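You operate a simulated robot arm through the tools that you are given. There is no shell and no other tool. Be economical: measure what you need, move in short steps, check, and stop when the job is done.

Carry out the task below with a simulated robot arm. There is one attempt and no reset: what you move stays moved.

TASK
Put the grey rubber pad and the red tape roller on the round tray.
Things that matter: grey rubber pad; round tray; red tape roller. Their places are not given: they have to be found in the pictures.

It is judged by the outcome, as a careful person would: the job done as asked, and still so three seconds after it is handed in. It fails if anything else is knocked over, pushed out of place, dropped, spilled or broken.

THE ROBOT
A 6-joint arm with a two-finger parallel gripper, fixed in place. Base frame: the origin is at the foot of the arm, x ahead of it, y to its left, z up. Lengths are in mm, angles in degrees, forces in N, time in s.
With the tool pointing down near the work surface it reaches from about 260 to 680 mm from the base axis. Its first joint turns from -66.0 to 66.0 degrees. Payload 2.9 kg.
Tool frame: the origin (TCP) lies between the finger pads and is the grasp point; the fingertips stand 30 mm ahead of it; z points along the fingers, y is the line along which they close. The gripper opens to 110 mm. The fingers are 20 mm wide and 10 mm thick; the gripper's body (48 by 112 mm) begins 55 mm behind the TCP.
Orientation is told as [roll, pitch, yaw] about the base's x, y, z axes, in that order, counted from this pose: with the fingers straight down and closing along the base's y, the tool's x points along the base's -x, its y along +y and its z along -z.

THE INTERFACE
- The arm moves only by the tool drive_tool. Its argument "commands" is a list of rows, each an object of numbers (a shift or turn left out is 0, a gripper value left out holds the last): "hand": the gripper command, from -1 (shut) to 1 (fully open), values between in proportion; "dx", "dy", "dz": the shift along the tool's x, y, z in mm; "rx", "ry", "rz": the turn, a rotation vector about the tool's x, y, z in degrees. In form: [{"hand": .., "dx": .., "dy": .., "dz": .., "rx": .., "ry": .., "rz": ..}, ...]. A call has 1 to 10 rows; each row shifts and turns the commanded pose from where the row before left it, along the tool's axes as they then stand. A row lasts 0.2 s, in which the tool goes at most 50 mm and 8.6 degrees; a call with a longer step from one row to the next is refused whole, and so is a gripper value outside its range. A pose out of reach is approached as far as the arm can. The call stops where the force on the tool passes 40 N (or 10 N more than at its start, if that is more) or the arm is blocked; 0.2 s more then pass. The fingers move at their own pace (about 108 mm/s each) and stop on an object; they squeeze with about 42 N. The grip force told is the motor's: it shows also when the fingers shut on nothing. Time passes only in rows, and 0.2 s behind the last, so rows that do not move let the fingers close. It gives the time, the measured TCP pose, the force on the tool (base axes), the opening and the grip force at its end, in the units of the frame above (readings bear some noise).
- Cameras (640 x 400 px; columns grow to the right, rows downward): "scene" is fixed at [68.6, 422.6, 1392.6]; the picture's right is [-0.85, -0.52, 0.00], its down [-0.26, 0.43, -0.86] and it looks along [0.45, -0.74, -0.50] (base axes); focal length 329 px, centre (320, 200). "wrist" rides on the gripper at [-36, 0, -57] in the tool frame; the picture's right is [0.00, -1.00, 0.00], its down [0.97, 0.00, -0.24] and it looks along [0.24, 0.00, 0.97] (tool axes); focal length 218 px, centre (320, 200).
- camera(camera): a new picture of that camera. No time passes.
- pixel_to_xyz(camera, pixels): there is no depth. For up to 12 entries [column, row, z] of the newest picture of that camera ("zoom" is the newest enlarged one), the place [x, y] in the base frame at which the ray of that pixel passes the height z, good to about 3 mm. No time passes.
- close_up(camera, box): a new picture of the part [left, top, right, bottom] of that camera's present view, enlarged. No time passes.
- close_job(): hands the job in; it is judged then, once.

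Work in short steps. Measure before you move; look again where a grasp or a placing could have gone wrong, and mend it. You have 60 turns and 26 pictures in all, the two below and enlarged ones among them. Open the gripper and draw the arm clear of the work before you hand the job in, unless the task says otherwise; then end with one line.

The tools are called as name(argument=value, ...) on one line, values as JSON. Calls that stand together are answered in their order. drive_tool: Moves the arm, as the interface text tells. Its arguments: {"type":"object","properties":{"commands":{"type":"array","items":{"type":"object","properties":{"hand":{"type":"number"},"dx":{"type":"number"},"dy":{"type":"number"},"dz":{"type":"number"},"rx":{"type":"number"},"ry":{"type":"number"},"rz":{"type":"number"}}}}},"required":["commands"]} The other tools are called the same way: camera (camera) takes a picture; pixel_to_xyz (camera, pixels) gives the place at which the rays of pixels pass given heights; close_up (camera, box) takes an enlarged picture of a part of a camera's view; close_job () hands the job in.

At the start:

```text
clock: 0.0
tool_pos: [371.3, -229.7, 1143.9]
orientation: [0.0, 0.0, 0.0]
force: [-0.1, 0.0, 0.2]
grip_width: 109.9
grasp_force: 0.1
```

scene: 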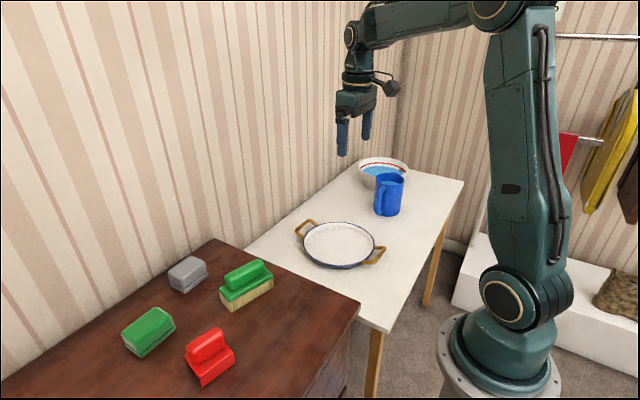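
wrist: 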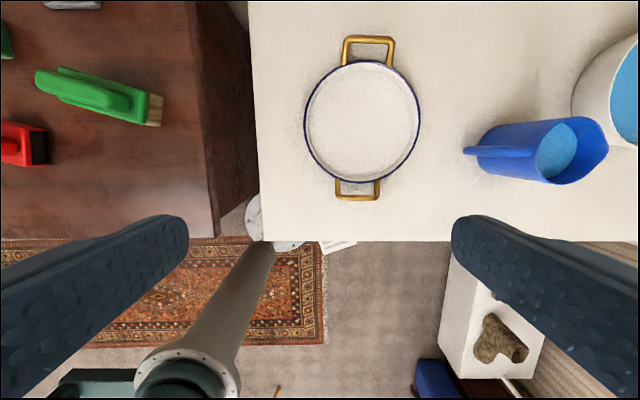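

The grey pad (188,273) and red roller (210,355) are on the brown dresser, and the tray (338,245) is on the white table. I'll enlarge both areas to measure.

close_up(camera="scene", box=[100, 230, 340, 400])

pixel_to_xyz(camera="scene", pixels=[[188, 290, 740], [205, 385, 740], [338, 245, 740], [306, 262, 740], [359, 305, 740], [212, 240, 740], [390, 333, 740], [245, 310, 740], [148, 355, 740]])

pixel_to_xyz(camera="wrist", pixels=[[362, 120, 740], [362, 65, 740], [362, 180, 740], [72, 3, 740], [25, 145, 740], [305, 120, 740], [420, 120, 740], [215, 235, 740], [258, 238, 740], [255, 100, 740]])

```text
2.35 times, centred on (220, 315) of scene
```

zoom: 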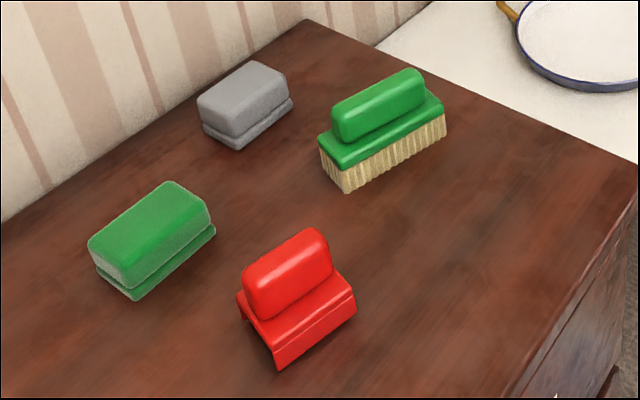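

```text
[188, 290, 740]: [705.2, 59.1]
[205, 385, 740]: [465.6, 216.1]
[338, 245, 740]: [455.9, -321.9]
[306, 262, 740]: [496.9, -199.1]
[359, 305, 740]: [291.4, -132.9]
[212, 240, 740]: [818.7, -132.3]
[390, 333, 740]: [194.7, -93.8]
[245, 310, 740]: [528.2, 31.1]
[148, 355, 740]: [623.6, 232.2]
```

```text
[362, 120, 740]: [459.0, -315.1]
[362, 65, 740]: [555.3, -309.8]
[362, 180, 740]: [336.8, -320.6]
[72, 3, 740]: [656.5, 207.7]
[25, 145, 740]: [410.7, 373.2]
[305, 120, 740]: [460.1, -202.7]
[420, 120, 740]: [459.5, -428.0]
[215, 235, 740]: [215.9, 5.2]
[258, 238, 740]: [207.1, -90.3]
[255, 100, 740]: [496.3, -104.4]
```

The two cameras put the dresser top at z≈840 and the table at z≈740, with the tray centre near (459,-315). I'll move above the dresser at the current height and look straight down.

drive_tool(commands=[{"dy": 48, "dx": -15}, {"dy": 48, "dx": -15}, {"dy": 48, "dx": -15}, {"dy": 48, "dx": -15}, {"dy": 48, "dx": -15}, {"dy": 48, "dx": -15}, {"dy": 48, "dx": -15}, {"dy": 48, "dx": -15}, {"dy": 0}])

camera(camera="wrist")

```text
refused: row 1 steps farther than a row can; nothing moved
```

```text
22 pictures are left
```

wrist: 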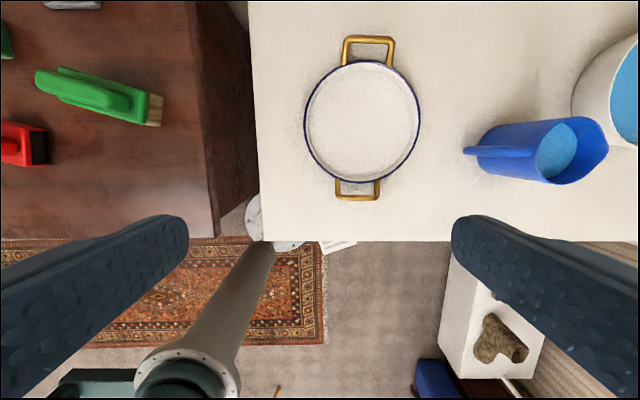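

The diagonal step came to just over 50 mm, so I'll retry with smaller steps.

drive_tool(commands=[{"dy": 42, "dx": -15}, {"dy": 42, "dx": -15}, {"dy": 42, "dx": -15}, {"dy": 42, "dx": -15}, {"dy": 42, "dx": -15}, {"dy": 42, "dx": -15}, {"dy": 42, "dx": -15}, {"dy": 42, "dx": -15}, {"dy": 42, "dx": -15}, {"dy": 0}])

camera(camera="wrist")

```text
clock: 2.2
tool_pos: [508.3, 147.3, 1144.7]
orientation: [0.1, 0.1, -0.1]
force: [-0.2, 0.1, -0.5]
grip_width: 110.0
grasp_force: 0.1
```

```text
21 pictures are left
```

wrist: 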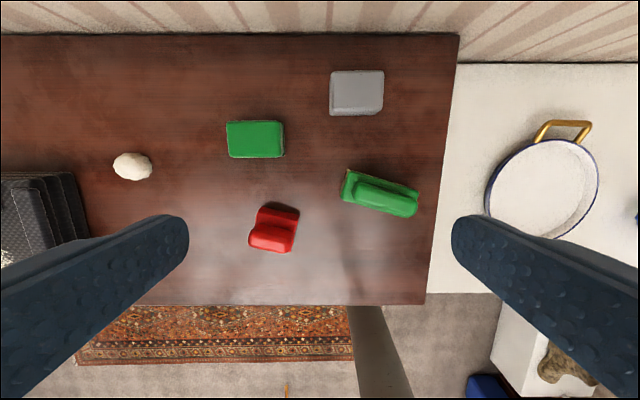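

I'll enlarge the area with the pad and roller.

close_up(camera="wrist", box=[220, 30, 460, 270])

pixel_to_xyz(camera="wrist", pixels=[[330, 72, 860], [384, 72, 860], [383, 115, 860], [331, 115, 860], [357, 36, 840], [248, 245, 860], [291, 252, 850], [299, 213, 870], [260, 208, 870], [540, 190, 740], [424, 304, 840]])

pixel_to_xyz(camera="scene", pixels=[[189, 286, 840], [177, 281, 840], [210, 267, 840], [204, 386, 840], [235, 360, 840], [190, 344, 840]])

```text
1.67 times, centred on (340, 150) of wrist
```

zoom: 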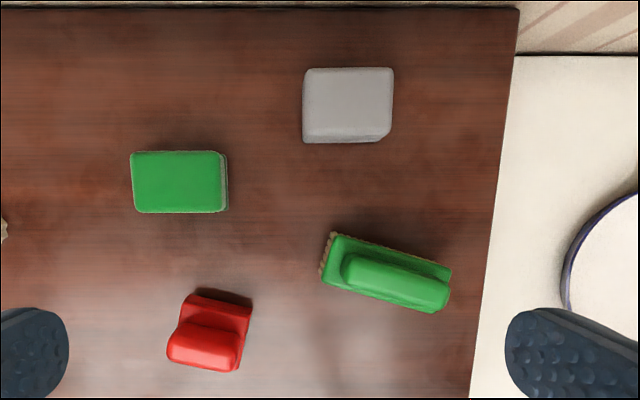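

```text
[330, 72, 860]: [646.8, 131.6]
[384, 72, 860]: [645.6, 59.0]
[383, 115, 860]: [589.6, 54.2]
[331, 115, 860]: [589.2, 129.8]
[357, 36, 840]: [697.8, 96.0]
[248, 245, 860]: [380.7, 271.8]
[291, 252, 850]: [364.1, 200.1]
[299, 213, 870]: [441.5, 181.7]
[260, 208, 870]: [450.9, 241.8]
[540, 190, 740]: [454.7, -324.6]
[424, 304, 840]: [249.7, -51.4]
```

```text
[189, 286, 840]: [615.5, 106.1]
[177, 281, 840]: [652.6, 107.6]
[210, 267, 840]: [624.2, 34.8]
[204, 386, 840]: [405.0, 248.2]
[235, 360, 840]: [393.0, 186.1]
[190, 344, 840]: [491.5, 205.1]
```

Next I measure the pad and roller base corners, using the first enlargement converted to scene pixels.

pixel_to_xyz(camera="scene", pixels=[[185.1, 293.3, 840], [170.6, 286, 840], [208.5, 274.6, 840], [201.7, 386.5, 840], [234.9, 361.8, 840], [184.7, 356.3, 860], [185.1, 280.5, 870], [168, 272.5, 870], [206, 260.5, 870]])

close_up(camera="wrist", box=[230, 190, 326, 260])

close_up(camera="scene", box=[160, 250, 250, 395])

```text
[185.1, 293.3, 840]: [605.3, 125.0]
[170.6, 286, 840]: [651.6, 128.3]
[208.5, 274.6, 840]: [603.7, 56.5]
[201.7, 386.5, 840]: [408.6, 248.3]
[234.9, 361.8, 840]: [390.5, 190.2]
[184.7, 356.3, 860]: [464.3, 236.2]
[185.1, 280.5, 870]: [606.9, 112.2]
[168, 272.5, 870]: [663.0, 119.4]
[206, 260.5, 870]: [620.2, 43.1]
```

```text
5.71 times, centred on (278, 225) of wrist
```

zoom: 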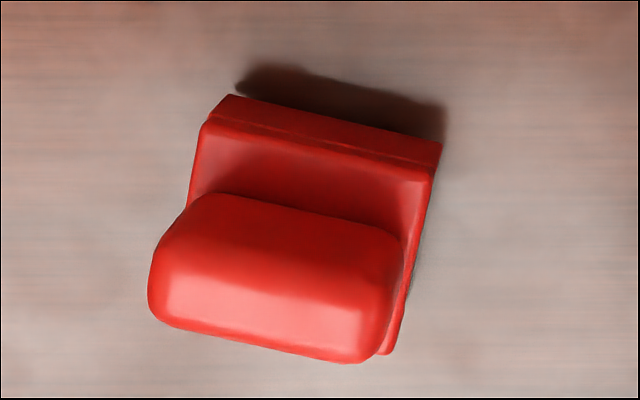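

```text
2.76 times, centred on (205, 322) of scene
```

zoom: 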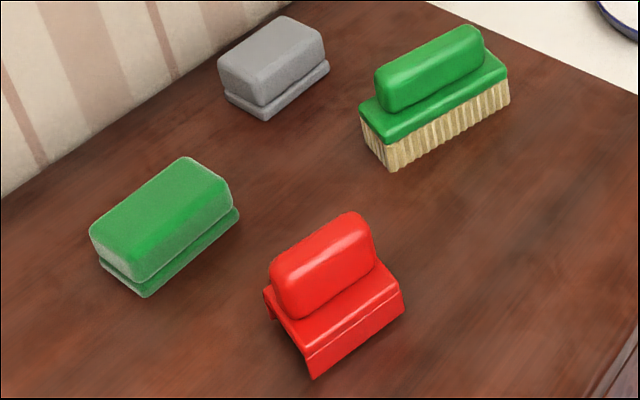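

The pad is about 70 (y) × 47 (x) mm at roughly (620,93), with yaw near 0. I'll drop partway above it and re-measure.

drive_tool(commands=[{"dx": -30, "dy": -17}, {"dx": -30, "dy": -17}, {"dx": -32, "dy": -18}, {"dz": 45}, {"dz": 45}, {"dz": 45}, {}])

camera(camera="wrist")

```text
clock: 3.8
tool_pos: [600.8, 97.8, 1008.6]
orientation: [0.1, 0.0, 0.0]
force: [-0.2, 0.2, 0.7]
grip_width: 110.2
grasp_force: 0.0
```

```text
17 pictures are left
```

wrist: 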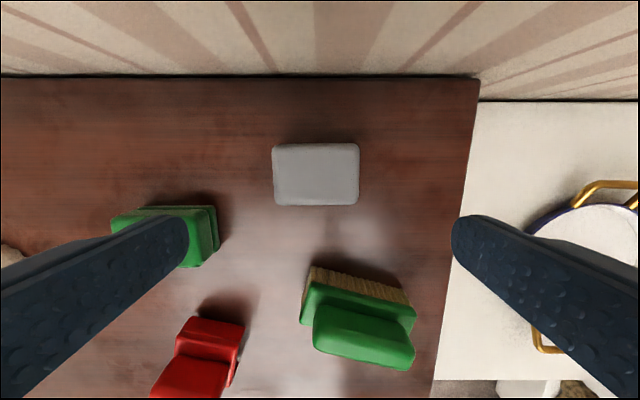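

pixel_to_xyz(camera="wrist", pixels=[[273, 145, 880], [359, 145, 880], [358, 205, 880], [274, 205, 880], [316, 205, 840], [316, 75, 840], [218, 207, 880], [112, 217, 860], [218, 240, 840], [306, 268, 850], [409, 303, 850], [316, 174, 880]])

close_up(camera="wrist", box=[240, 120, 400, 220])

```text
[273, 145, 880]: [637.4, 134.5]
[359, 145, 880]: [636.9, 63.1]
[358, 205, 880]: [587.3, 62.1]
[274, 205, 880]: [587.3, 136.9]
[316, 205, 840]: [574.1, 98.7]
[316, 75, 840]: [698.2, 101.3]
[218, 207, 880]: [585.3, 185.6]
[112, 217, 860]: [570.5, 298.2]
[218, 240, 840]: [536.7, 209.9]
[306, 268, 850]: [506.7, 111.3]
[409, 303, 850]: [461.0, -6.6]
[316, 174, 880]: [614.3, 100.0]
```

```text
4.00 times, centred on (320, 170) of wrist
```

zoom: 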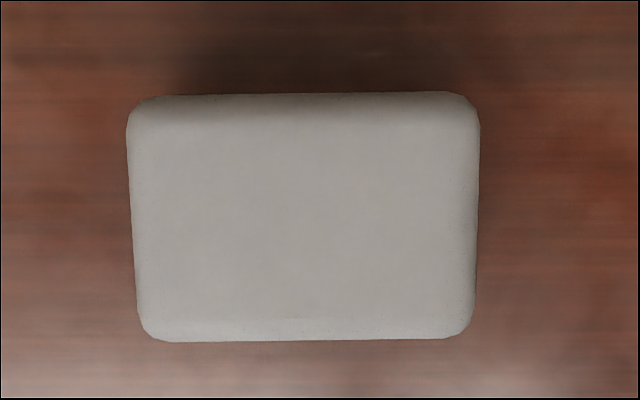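

Both wrist views agree: pad centre (614,99), top z≈880, about 72×50 mm. I'll align over it and descend to z≈880, which leaves the fingertips about 10 mm above the dresser.

drive_tool(commands=[{"dx": -13, "dy": 1}, {"dz": 40}, {"dz": 40}, {"dz": 30}, {"dz": 18}, {}])

camera(camera="wrist")

```text
clock: 5.2
tool_pos: [611.4, 96.8, 879.3]
orientation: [0.0, 0.0, 0.1]
force: [0.5, 0.7, 0.5]
grip_width: 110.1
grasp_force: 0.0
```

```text
15 pictures are left
```

wrist: 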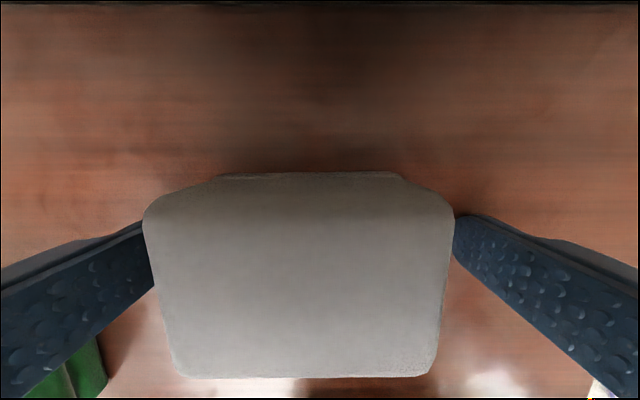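

The pad sits between the fingers, so I close.

drive_tool(commands=[{"hand": -1, "dy": 2}, {}, {}, {}])

```text
clock: 6.2
tool_pos: [612.6, 97.8, 881.0]
orientation: [0.0, 0.0, 0.0]
force: [-0.6, -1.2, 0.9]
grip_width: 68.9
grasp_force: 41.9
```

The pad is gripped at 69 mm. I'll lift and carry it over the tray.

drive_tool(commands=[{"dz": -25}, {"dz": -45}, {"dz": -45}, {"dz": -45}, {}])

drive_tool(commands=[{"dx": 12, "dy": -42}, {"dx": 12, "dy": -42}, {"dx": 12, "dy": -42}, {"dx": 12, "dy": -42}, {"dx": 12, "dy": -42}, {"dx": 12, "dy": -42}, {"dx": 12, "dy": -42}, {"dx": 12, "dy": -42}, {"dx": 12, "dy": -42}, {"dx": 4, "dy": -35}])

camera(camera="wrist")

camera(camera="scene")

```text
clock: 7.4
tool_pos: [612.9, 96.5, 1041.8]
orientation: [0.0, 0.0, 0.1]
force: [-0.1, 0.1, -0.6]
grip_width: 69.2
grasp_force: 42.4
```

```text
clock: 9.6
tool_pos: [499.4, -313.9, 1040.9]
orientation: [-0.1, 0.0, 0.0]
force: [0.1, -0.1, -0.3]
grip_width: 69.1
grasp_force: 41.6
```

```text
14 pictures are left
```

wrist: 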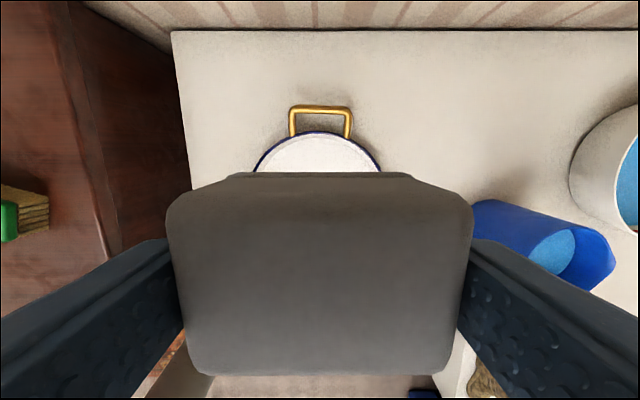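

```text
13 pictures are left
```

scene: 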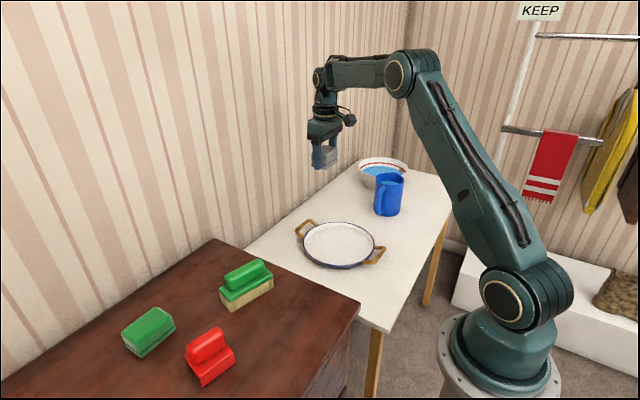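

pixel_to_xyz(camera="wrist", pixels=[[317, 131, 740], [317, 131, 760], [317, 136, 745], [255, 171, 760], [382, 171, 760], [322, 105, 760], [472, 205, 800], [472, 205, 850]])

pixel_to_xyz(camera="scene", pixels=[[303, 243, 760], [375, 243, 760], [338, 269, 740], [338, 222, 760], [378, 180, 820], [378, 210, 740], [306, 243, 740]])

close_up(camera="scene", box=[280, 150, 440, 280])

```text
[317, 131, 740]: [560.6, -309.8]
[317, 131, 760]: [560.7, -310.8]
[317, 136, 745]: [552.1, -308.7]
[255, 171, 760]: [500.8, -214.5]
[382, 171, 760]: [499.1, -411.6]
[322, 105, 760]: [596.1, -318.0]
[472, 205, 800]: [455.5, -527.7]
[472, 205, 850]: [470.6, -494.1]
```

```text
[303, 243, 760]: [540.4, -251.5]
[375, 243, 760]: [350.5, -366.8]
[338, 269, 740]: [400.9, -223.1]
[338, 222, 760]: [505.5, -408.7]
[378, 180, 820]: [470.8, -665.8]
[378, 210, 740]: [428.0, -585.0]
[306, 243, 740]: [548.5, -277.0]
```

```text
3.08 times, centred on (360, 215) of scene
```

zoom: 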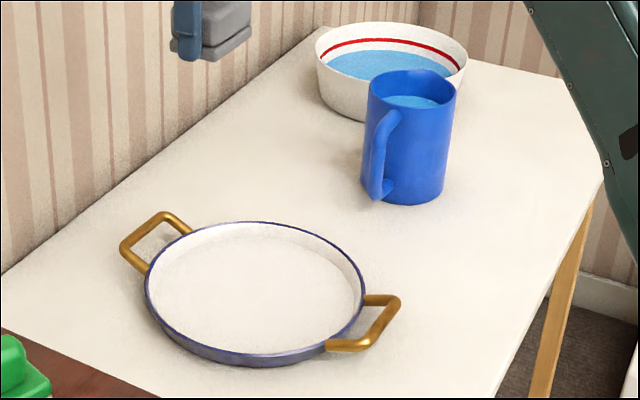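

The tray centre is ≈(448,-313), with rim radius ≈108 and rim z≈760. I'll put the pad on the far half at x≈494 and lower it gradually.

drive_tool(commands=[{"dx": 5}, {"dz": 45}, {"dz": 45}, {"dz": 45}, {"dz": 45}, {"dz": 40}, {"dz": 12}, {}])

camera(camera="scene")

```text
clock: 11.4
tool_pos: [497.3, -314.8, 809.2]
orientation: [0.0, 0.1, 0.0]
force: [0.1, 0.3, -0.7]
grip_width: 69.2
grasp_force: 42.0
```

```text
11 pictures are left
```

scene: 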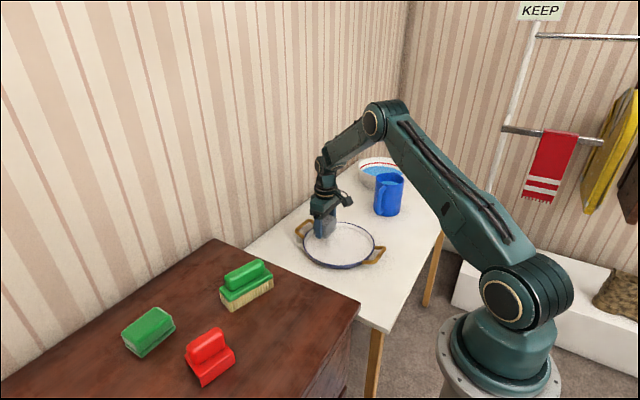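

The pad is over the tray's far half. Now I lower in small steps until contact.

drive_tool(commands=[{"dz": 8}, {"dz": 5}, {"dz": 4}, {"dz": 2}, {}])

```text
clock: 12.6
tool_pos: [497.0, -314.3, 790.3]
orientation: [0.0, 0.0, -0.1]
force: [-0.3, -0.7, -0.1]
grip_width: 69.1
grasp_force: 42.5
```

drive_tool(commands=[{"dz": 2}, {"dz": 2}, {}])

```text
clock: 13.4
tool_pos: [495.6, -314.1, 785.9]
orientation: [0.1, 0.0, 0.0]
force: [0.7, 0.4, -0.5]
grip_width: 69.5
grasp_force: 42.4
```

drive_tool(commands=[{"dz": 1.5}, {"dz": 1.5}, {}])

```text
clock: 14.2
tool_pos: [495.6, -314.7, 781.5]
orientation: [0.0, 0.0, 0.0]
force: [-0.9, -0.9, -0.4]
grip_width: 69.3
grasp_force: 42.4
```

drive_tool(commands=[{"dz": 1.5}, {"dz": 1.5}, {}])

close_up(camera="scene", box=[290, 180, 400, 280])

```text
clock: 15.0
tool_pos: [495.6, -313.5, 778.9]
orientation: [0.0, 0.0, 0.0]
force: [0.9, -0.4, -0.9]
grip_width: 69.2
grasp_force: 42.2
```

```text
4.00 times, centred on (345, 230) of scene
```

zoom: 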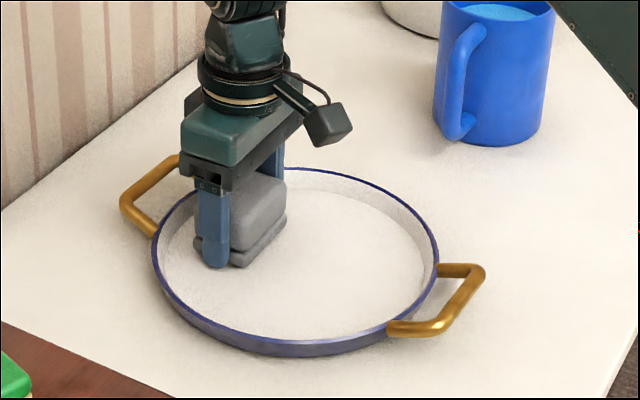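

It's very close to the floor, so I continue in fine steps.

drive_tool(commands=[{"dz": 1}, {"dz": 1}, {}])

```text
clock: 15.8
tool_pos: [495.9, -314.5, 778.1]
orientation: [0.1, 0.1, 0.0]
force: [0.4, -0.9, -0.2]
grip_width: 69.0
grasp_force: 42.2
```

drive_tool(commands=[{"dz": 1}, {"dz": 1}, {}])

```text
clock: 16.6
tool_pos: [494.8, -314.2, 777.7]
orientation: [-0.1, 0.0, 0.1]
force: [-2.0, -1.0, 9.1]
grip_width: 69.1
grasp_force: 41.9
```

There is contact (9 N). I release partly, then rise.

drive_tool(commands=[{"dz": -1}, {"hand": 0.0}, {"hand": 0.6}, {}, {}])

drive_tool(commands=[{"dz": -15}, {"dz": -40}, {"dz": -45}, {"dz": -45}, {"dz": -45}, {"dz": -45}, {"dz": -45, "hand": 1}, {}])

camera(camera="wrist")

```text
clock: 17.8
tool_pos: [495.3, -315.1, 776.2]
orientation: [0.0, -0.1, 0.0]
force: [-0.6, -0.1, 0.4]
grip_width: 88.0
grasp_force: 0.0
```

```text
clock: 19.6
tool_pos: [495.2, -315.7, 1058.4]
orientation: [0.0, 0.0, 0.0]
force: [-0.9, 0.0, -0.8]
grip_width: 110.0
grasp_force: 0.0
```

```text
9 pictures are left
```

wrist: 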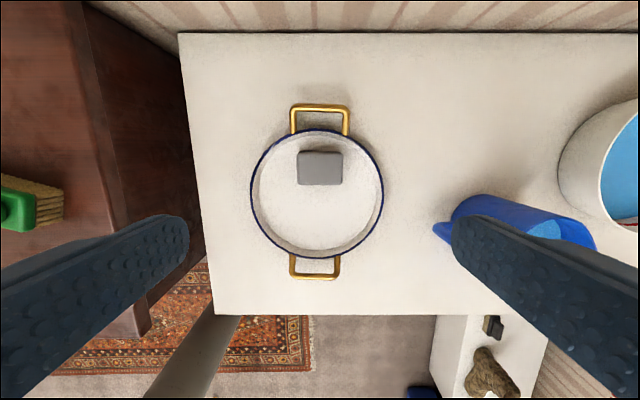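

The pad lies well inside the tray. I'll measure the free space on the near side, then go back for the roller.

pixel_to_xyz(camera="wrist", pixels=[[317, 129, 760], [317, 258, 760], [250, 193, 760], [384, 193, 760], [317, 246, 745], [320, 186, 745], [298, 186, 745], [342, 186, 745], [262, 200, 745], [374, 200, 745]])

drive_tool(commands=[{"dz": -20, "dy": 40}, {"dx": 0, "dy": 48}, {"dy": 48}, {"dy": 48}, {"dy": 48}, {"dy": 48}, {"dy": 48}, {"dx": 5, "dy": 48}, {"dx": 5, "dy": 48}, {"dx": 5, "dy": 48}])

```text
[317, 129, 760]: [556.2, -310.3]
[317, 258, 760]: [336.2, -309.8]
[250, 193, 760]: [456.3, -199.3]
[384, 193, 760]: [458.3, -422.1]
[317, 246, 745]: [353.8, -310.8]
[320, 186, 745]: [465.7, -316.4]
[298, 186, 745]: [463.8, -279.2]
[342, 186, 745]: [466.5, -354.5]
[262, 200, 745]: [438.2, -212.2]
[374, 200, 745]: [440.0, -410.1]
```

```text
clock: 21.8
tool_pos: [482.7, 160.2, 1078.7]
orientation: [0.1, 0.0, -0.1]
force: [0.1, -0.7, -0.2]
grip_width: 110.0
grasp_force: 0.1
```

The tray centre is (446,-311) and x 354–465 is free for the roller. I'll move above the roller and look.

drive_tool(commands=[{"dx": 16, "dy": 22}, {"dx": 16, "dy": 22}, {"dx": 16, "dy": 22}, {"dz": 35}, {"dz": 35}, {}])

camera(camera="wrist")

```text
clock: 23.2
tool_pos: [434.7, 224.1, 1005.8]
orientation: [-0.1, 0.0, 0.0]
force: [0.6, -0.4, 0.5]
grip_width: 109.8
grasp_force: 0.1
```

```text
8 pictures are left
```

wrist: 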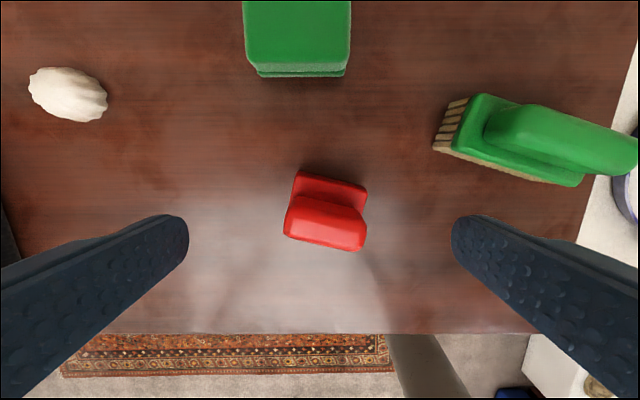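

Triangulating gives the handle top centre ≈(412,220), z≈906, with the handle axis at about -13° from y. I'll grip it along its length (~57 mm): turn, centre and partly descend, then look.

drive_tool(commands=[{"dx": 22.5, "dy": -4}, {"rz": 6.5}, {"rz": 6.5}, {"dz": 35}, {}])

camera(camera="wrist")

```text
clock: 24.4
tool_pos: [410.1, 219.8, 971.5]
orientation: [-0.1, 0.0, -12.9]
force: [0.0, 0.3, 0.4]
grip_width: 110.0
grasp_force: 0.0
```

```text
7 pictures are left
```

wrist: 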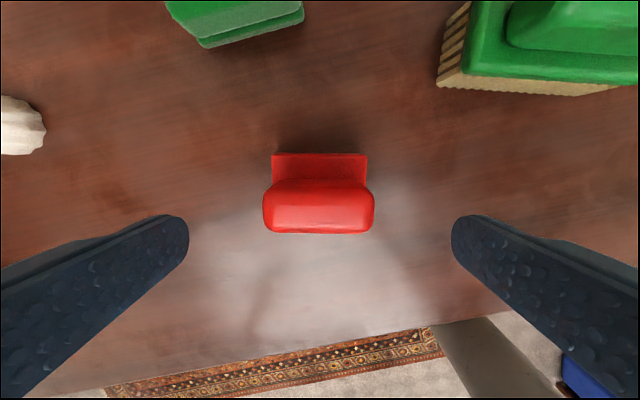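

The roller is centred (319,207) and aligned. I descend to z≈892 and look.

drive_tool(commands=[{"dz": 35}, {"dz": 25}, {"dz": 19}, {}])

camera(camera="wrist")

```text
clock: 25.4
tool_pos: [410.4, 220.1, 893.1]
orientation: [0.1, 0.0, -12.9]
force: [-0.4, 0.1, 0.5]
grip_width: 110.1
grasp_force: 0.1
```

```text
6 pictures are left
```

wrist: 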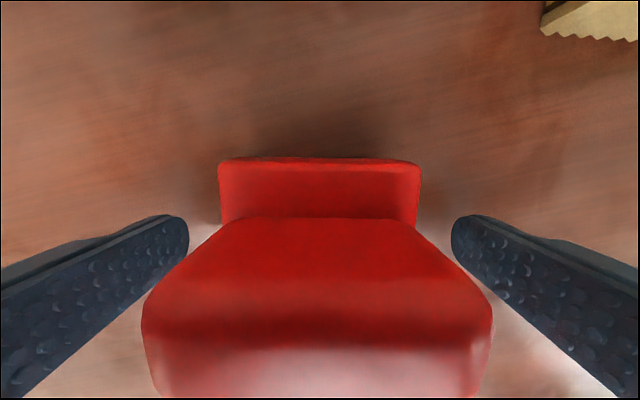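

drive_tool(commands=[{"hand": -1}, {}, {}, {}])

drive_tool(commands=[{"dz": -10}, {"dz": -20}, {"dz": -45}, {"dz": -45}, {"dz": -45}, {}])

camera(camera="wrist")

```text
clock: 26.4
tool_pos: [409.9, 219.8, 893.6]
orientation: [0.0, 0.0, -13.0]
force: [-0.1, 0.4, 0.6]
grip_width: 63.4
grasp_force: 42.5
```

```text
clock: 27.8
tool_pos: [408.9, 221.3, 1058.6]
orientation: [0.0, 0.0, -13.0]
force: [0.1, 0.0, -1.2]
grip_width: 63.0
grasp_force: 41.8
```

```text
5 pictures are left
```

wrist: 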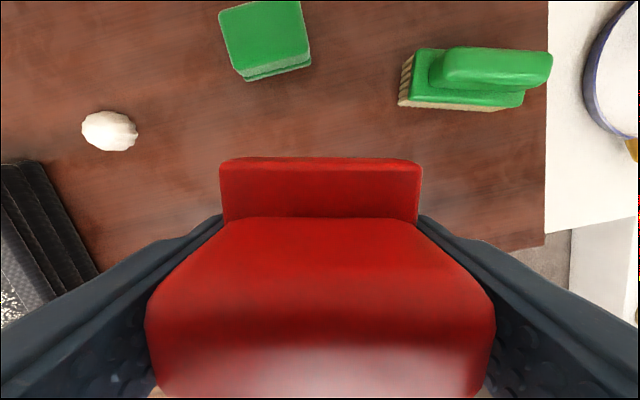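

The roller is held. I'll turn back to yaw 0, then carry it to above (408,-312).

drive_tool(commands=[{"rz": -6.5}, {"rz": -6.5}, {"dy": -30}, {"dy": -45}, {"dy": -45}, {"dy": -45}, {"dy": -45}, {"dy": -45}, {}])

drive_tool(commands=[{"dy": -46}, {"dy": -46}, {"dy": -46}, {"dy": -46}, {"dy": -46}, {"dy": -46}, {}])

```text
clock: 29.8
tool_pos: [409.5, -34.7, 1058.9]
orientation: [0.1, 0.0, 0.0]
force: [-0.9, -0.2, -1.9]
grip_width: 63.2
grasp_force: 42.7
```

```text
clock: 31.4
tool_pos: [409.0, -312.2, 1058.8]
orientation: [0.1, -0.1, -0.1]
force: [0.1, 0.6, -1.8]
grip_width: 63.4
grasp_force: 41.6
```

I expect contact at TCP z≈789, so I descend to about 812 and check.

drive_tool(commands=[{"dz": 45}, {"dz": 45}, {"dz": 45}, {"dz": 45}, {"dz": 40}, {"dz": 26}, {}])

close_up(camera="scene", box=[290, 180, 400, 280])

```text
clock: 33.0
tool_pos: [410.8, -311.0, 811.2]
orientation: [0.0, 0.1, 0.0]
force: [-0.2, -0.6, -1.1]
grip_width: 62.7
grasp_force: 41.7
```

```text
4.00 times, centred on (345, 230) of scene
```

zoom: 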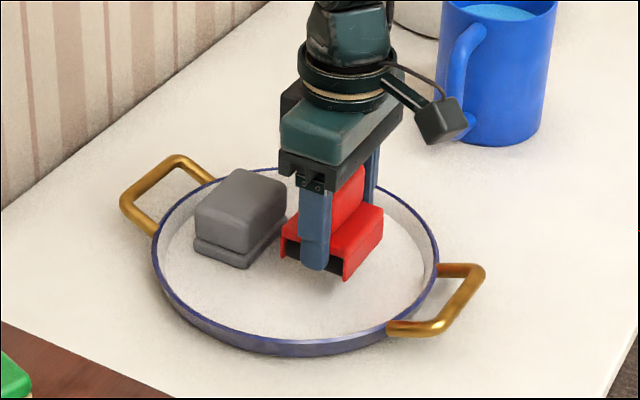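

It's well placed between pad and rim. I lower gently.

drive_tool(commands=[{"dx": 3, "dz": 8}, {"dz": 5}, {"dz": 3}, {}])

drive_tool(commands=[{"dz": 2}, {"dz": 1}, {}])

```text
clock: 34.0
tool_pos: [408.0, -311.3, 795.0]
orientation: [-0.1, 0.0, 0.0]
force: [0.5, -0.2, -0.5]
grip_width: 63.2
grasp_force: 41.9
```

```text
clock: 34.8
tool_pos: [406.5, -311.4, 793.2]
orientation: [0.0, 0.0, 0.0]
force: [-0.4, -0.5, -0.9]
grip_width: 63.2
grasp_force: 42.5
```

drive_tool(commands=[{"dz": 1.5}, {"dz": 1}, {}])

drive_tool(commands=[{"dz": 1}, {}])

```text
clock: 35.6
tool_pos: [406.4, -311.7, 790.2]
orientation: [0.0, 0.0, 0.0]
force: [0.4, -0.4, -2.1]
grip_width: 63.1
grasp_force: 42.2
```

```text
clock: 36.2
tool_pos: [406.8, -310.3, 788.7]
orientation: [0.0, 0.0, 0.0]
force: [0.5, 0.1, -0.5]
grip_width: 62.9
grasp_force: 41.8
```

drive_tool(commands=[{"dz": 1}, {}])

drive_tool(commands=[{"dz": 1}, {}])

```text
clock: 36.8
tool_pos: [407.5, -310.7, 788.7]
orientation: [0.0, 0.0, 0.0]
force: [0.1, 0.9, 3.5]
grip_width: 63.3
grasp_force: 42.3
```

```text
clock: 37.4
tool_pos: [407.1, -311.4, 789.8]
orientation: [-0.1, -0.2, 0.0]
force: [-1.3, 1.4, 17.1]
grip_width: 63.2
grasp_force: 41.8
```

The roller is in contact with the tray. I ease back 1 mm, open moderately, and rise.

drive_tool(commands=[{"dz": -1}, {"hand": 0.3}, {"hand": 0.6}, {}, {}])

drive_tool(commands=[{"dz": -15}, {"dz": -40}, {"dz": -45}, {"dz": -45}, {"dz": -45}, {"dz": -45}, {"dz": -45, "hand": 1}, {}])

camera(camera="wrist")

camera(camera="scene")

```text
clock: 38.6
tool_pos: [406.5, -311.1, 789.1]
orientation: [0.1, 0.0, 0.0]
force: [0.5, 0.5, -0.1]
grip_width: 88.0
grasp_force: 0.1
```

```text
clock: 40.4
tool_pos: [407.0, -312.2, 1068.8]
orientation: [0.0, 0.0, -0.1]
force: [0.3, 1.6, -1.1]
grip_width: 109.9
grasp_force: 0.1
```

```text
3 pictures are left
```

wrist: 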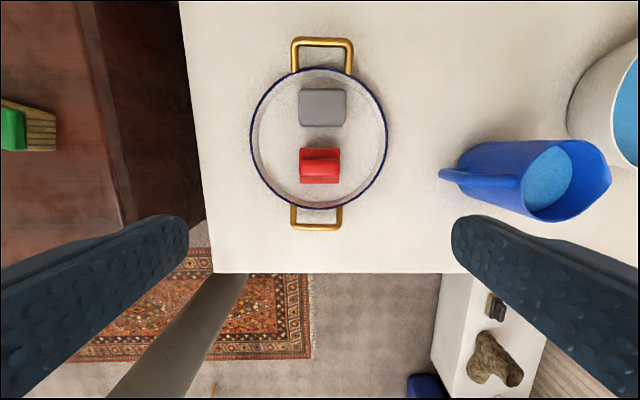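

```text
2 pictures are left
```

scene: 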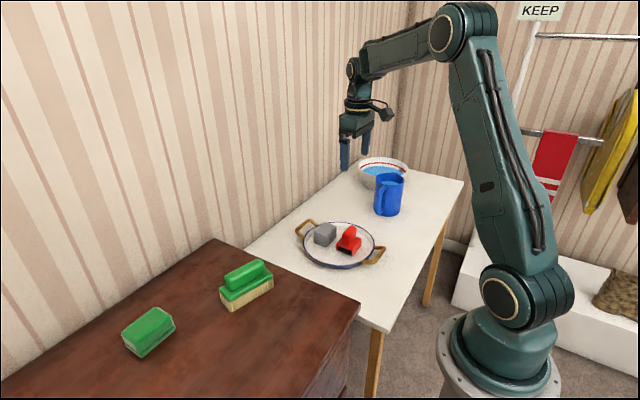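

Both items rest flat inside the tray, everything else is in place, and the arm is clear with the gripper open. I'm handing the job in.

close_job()

```text
The job is handed in.
```

The grey rubber pad and the red tape roller are both on the round tray, and nothing else was moved.
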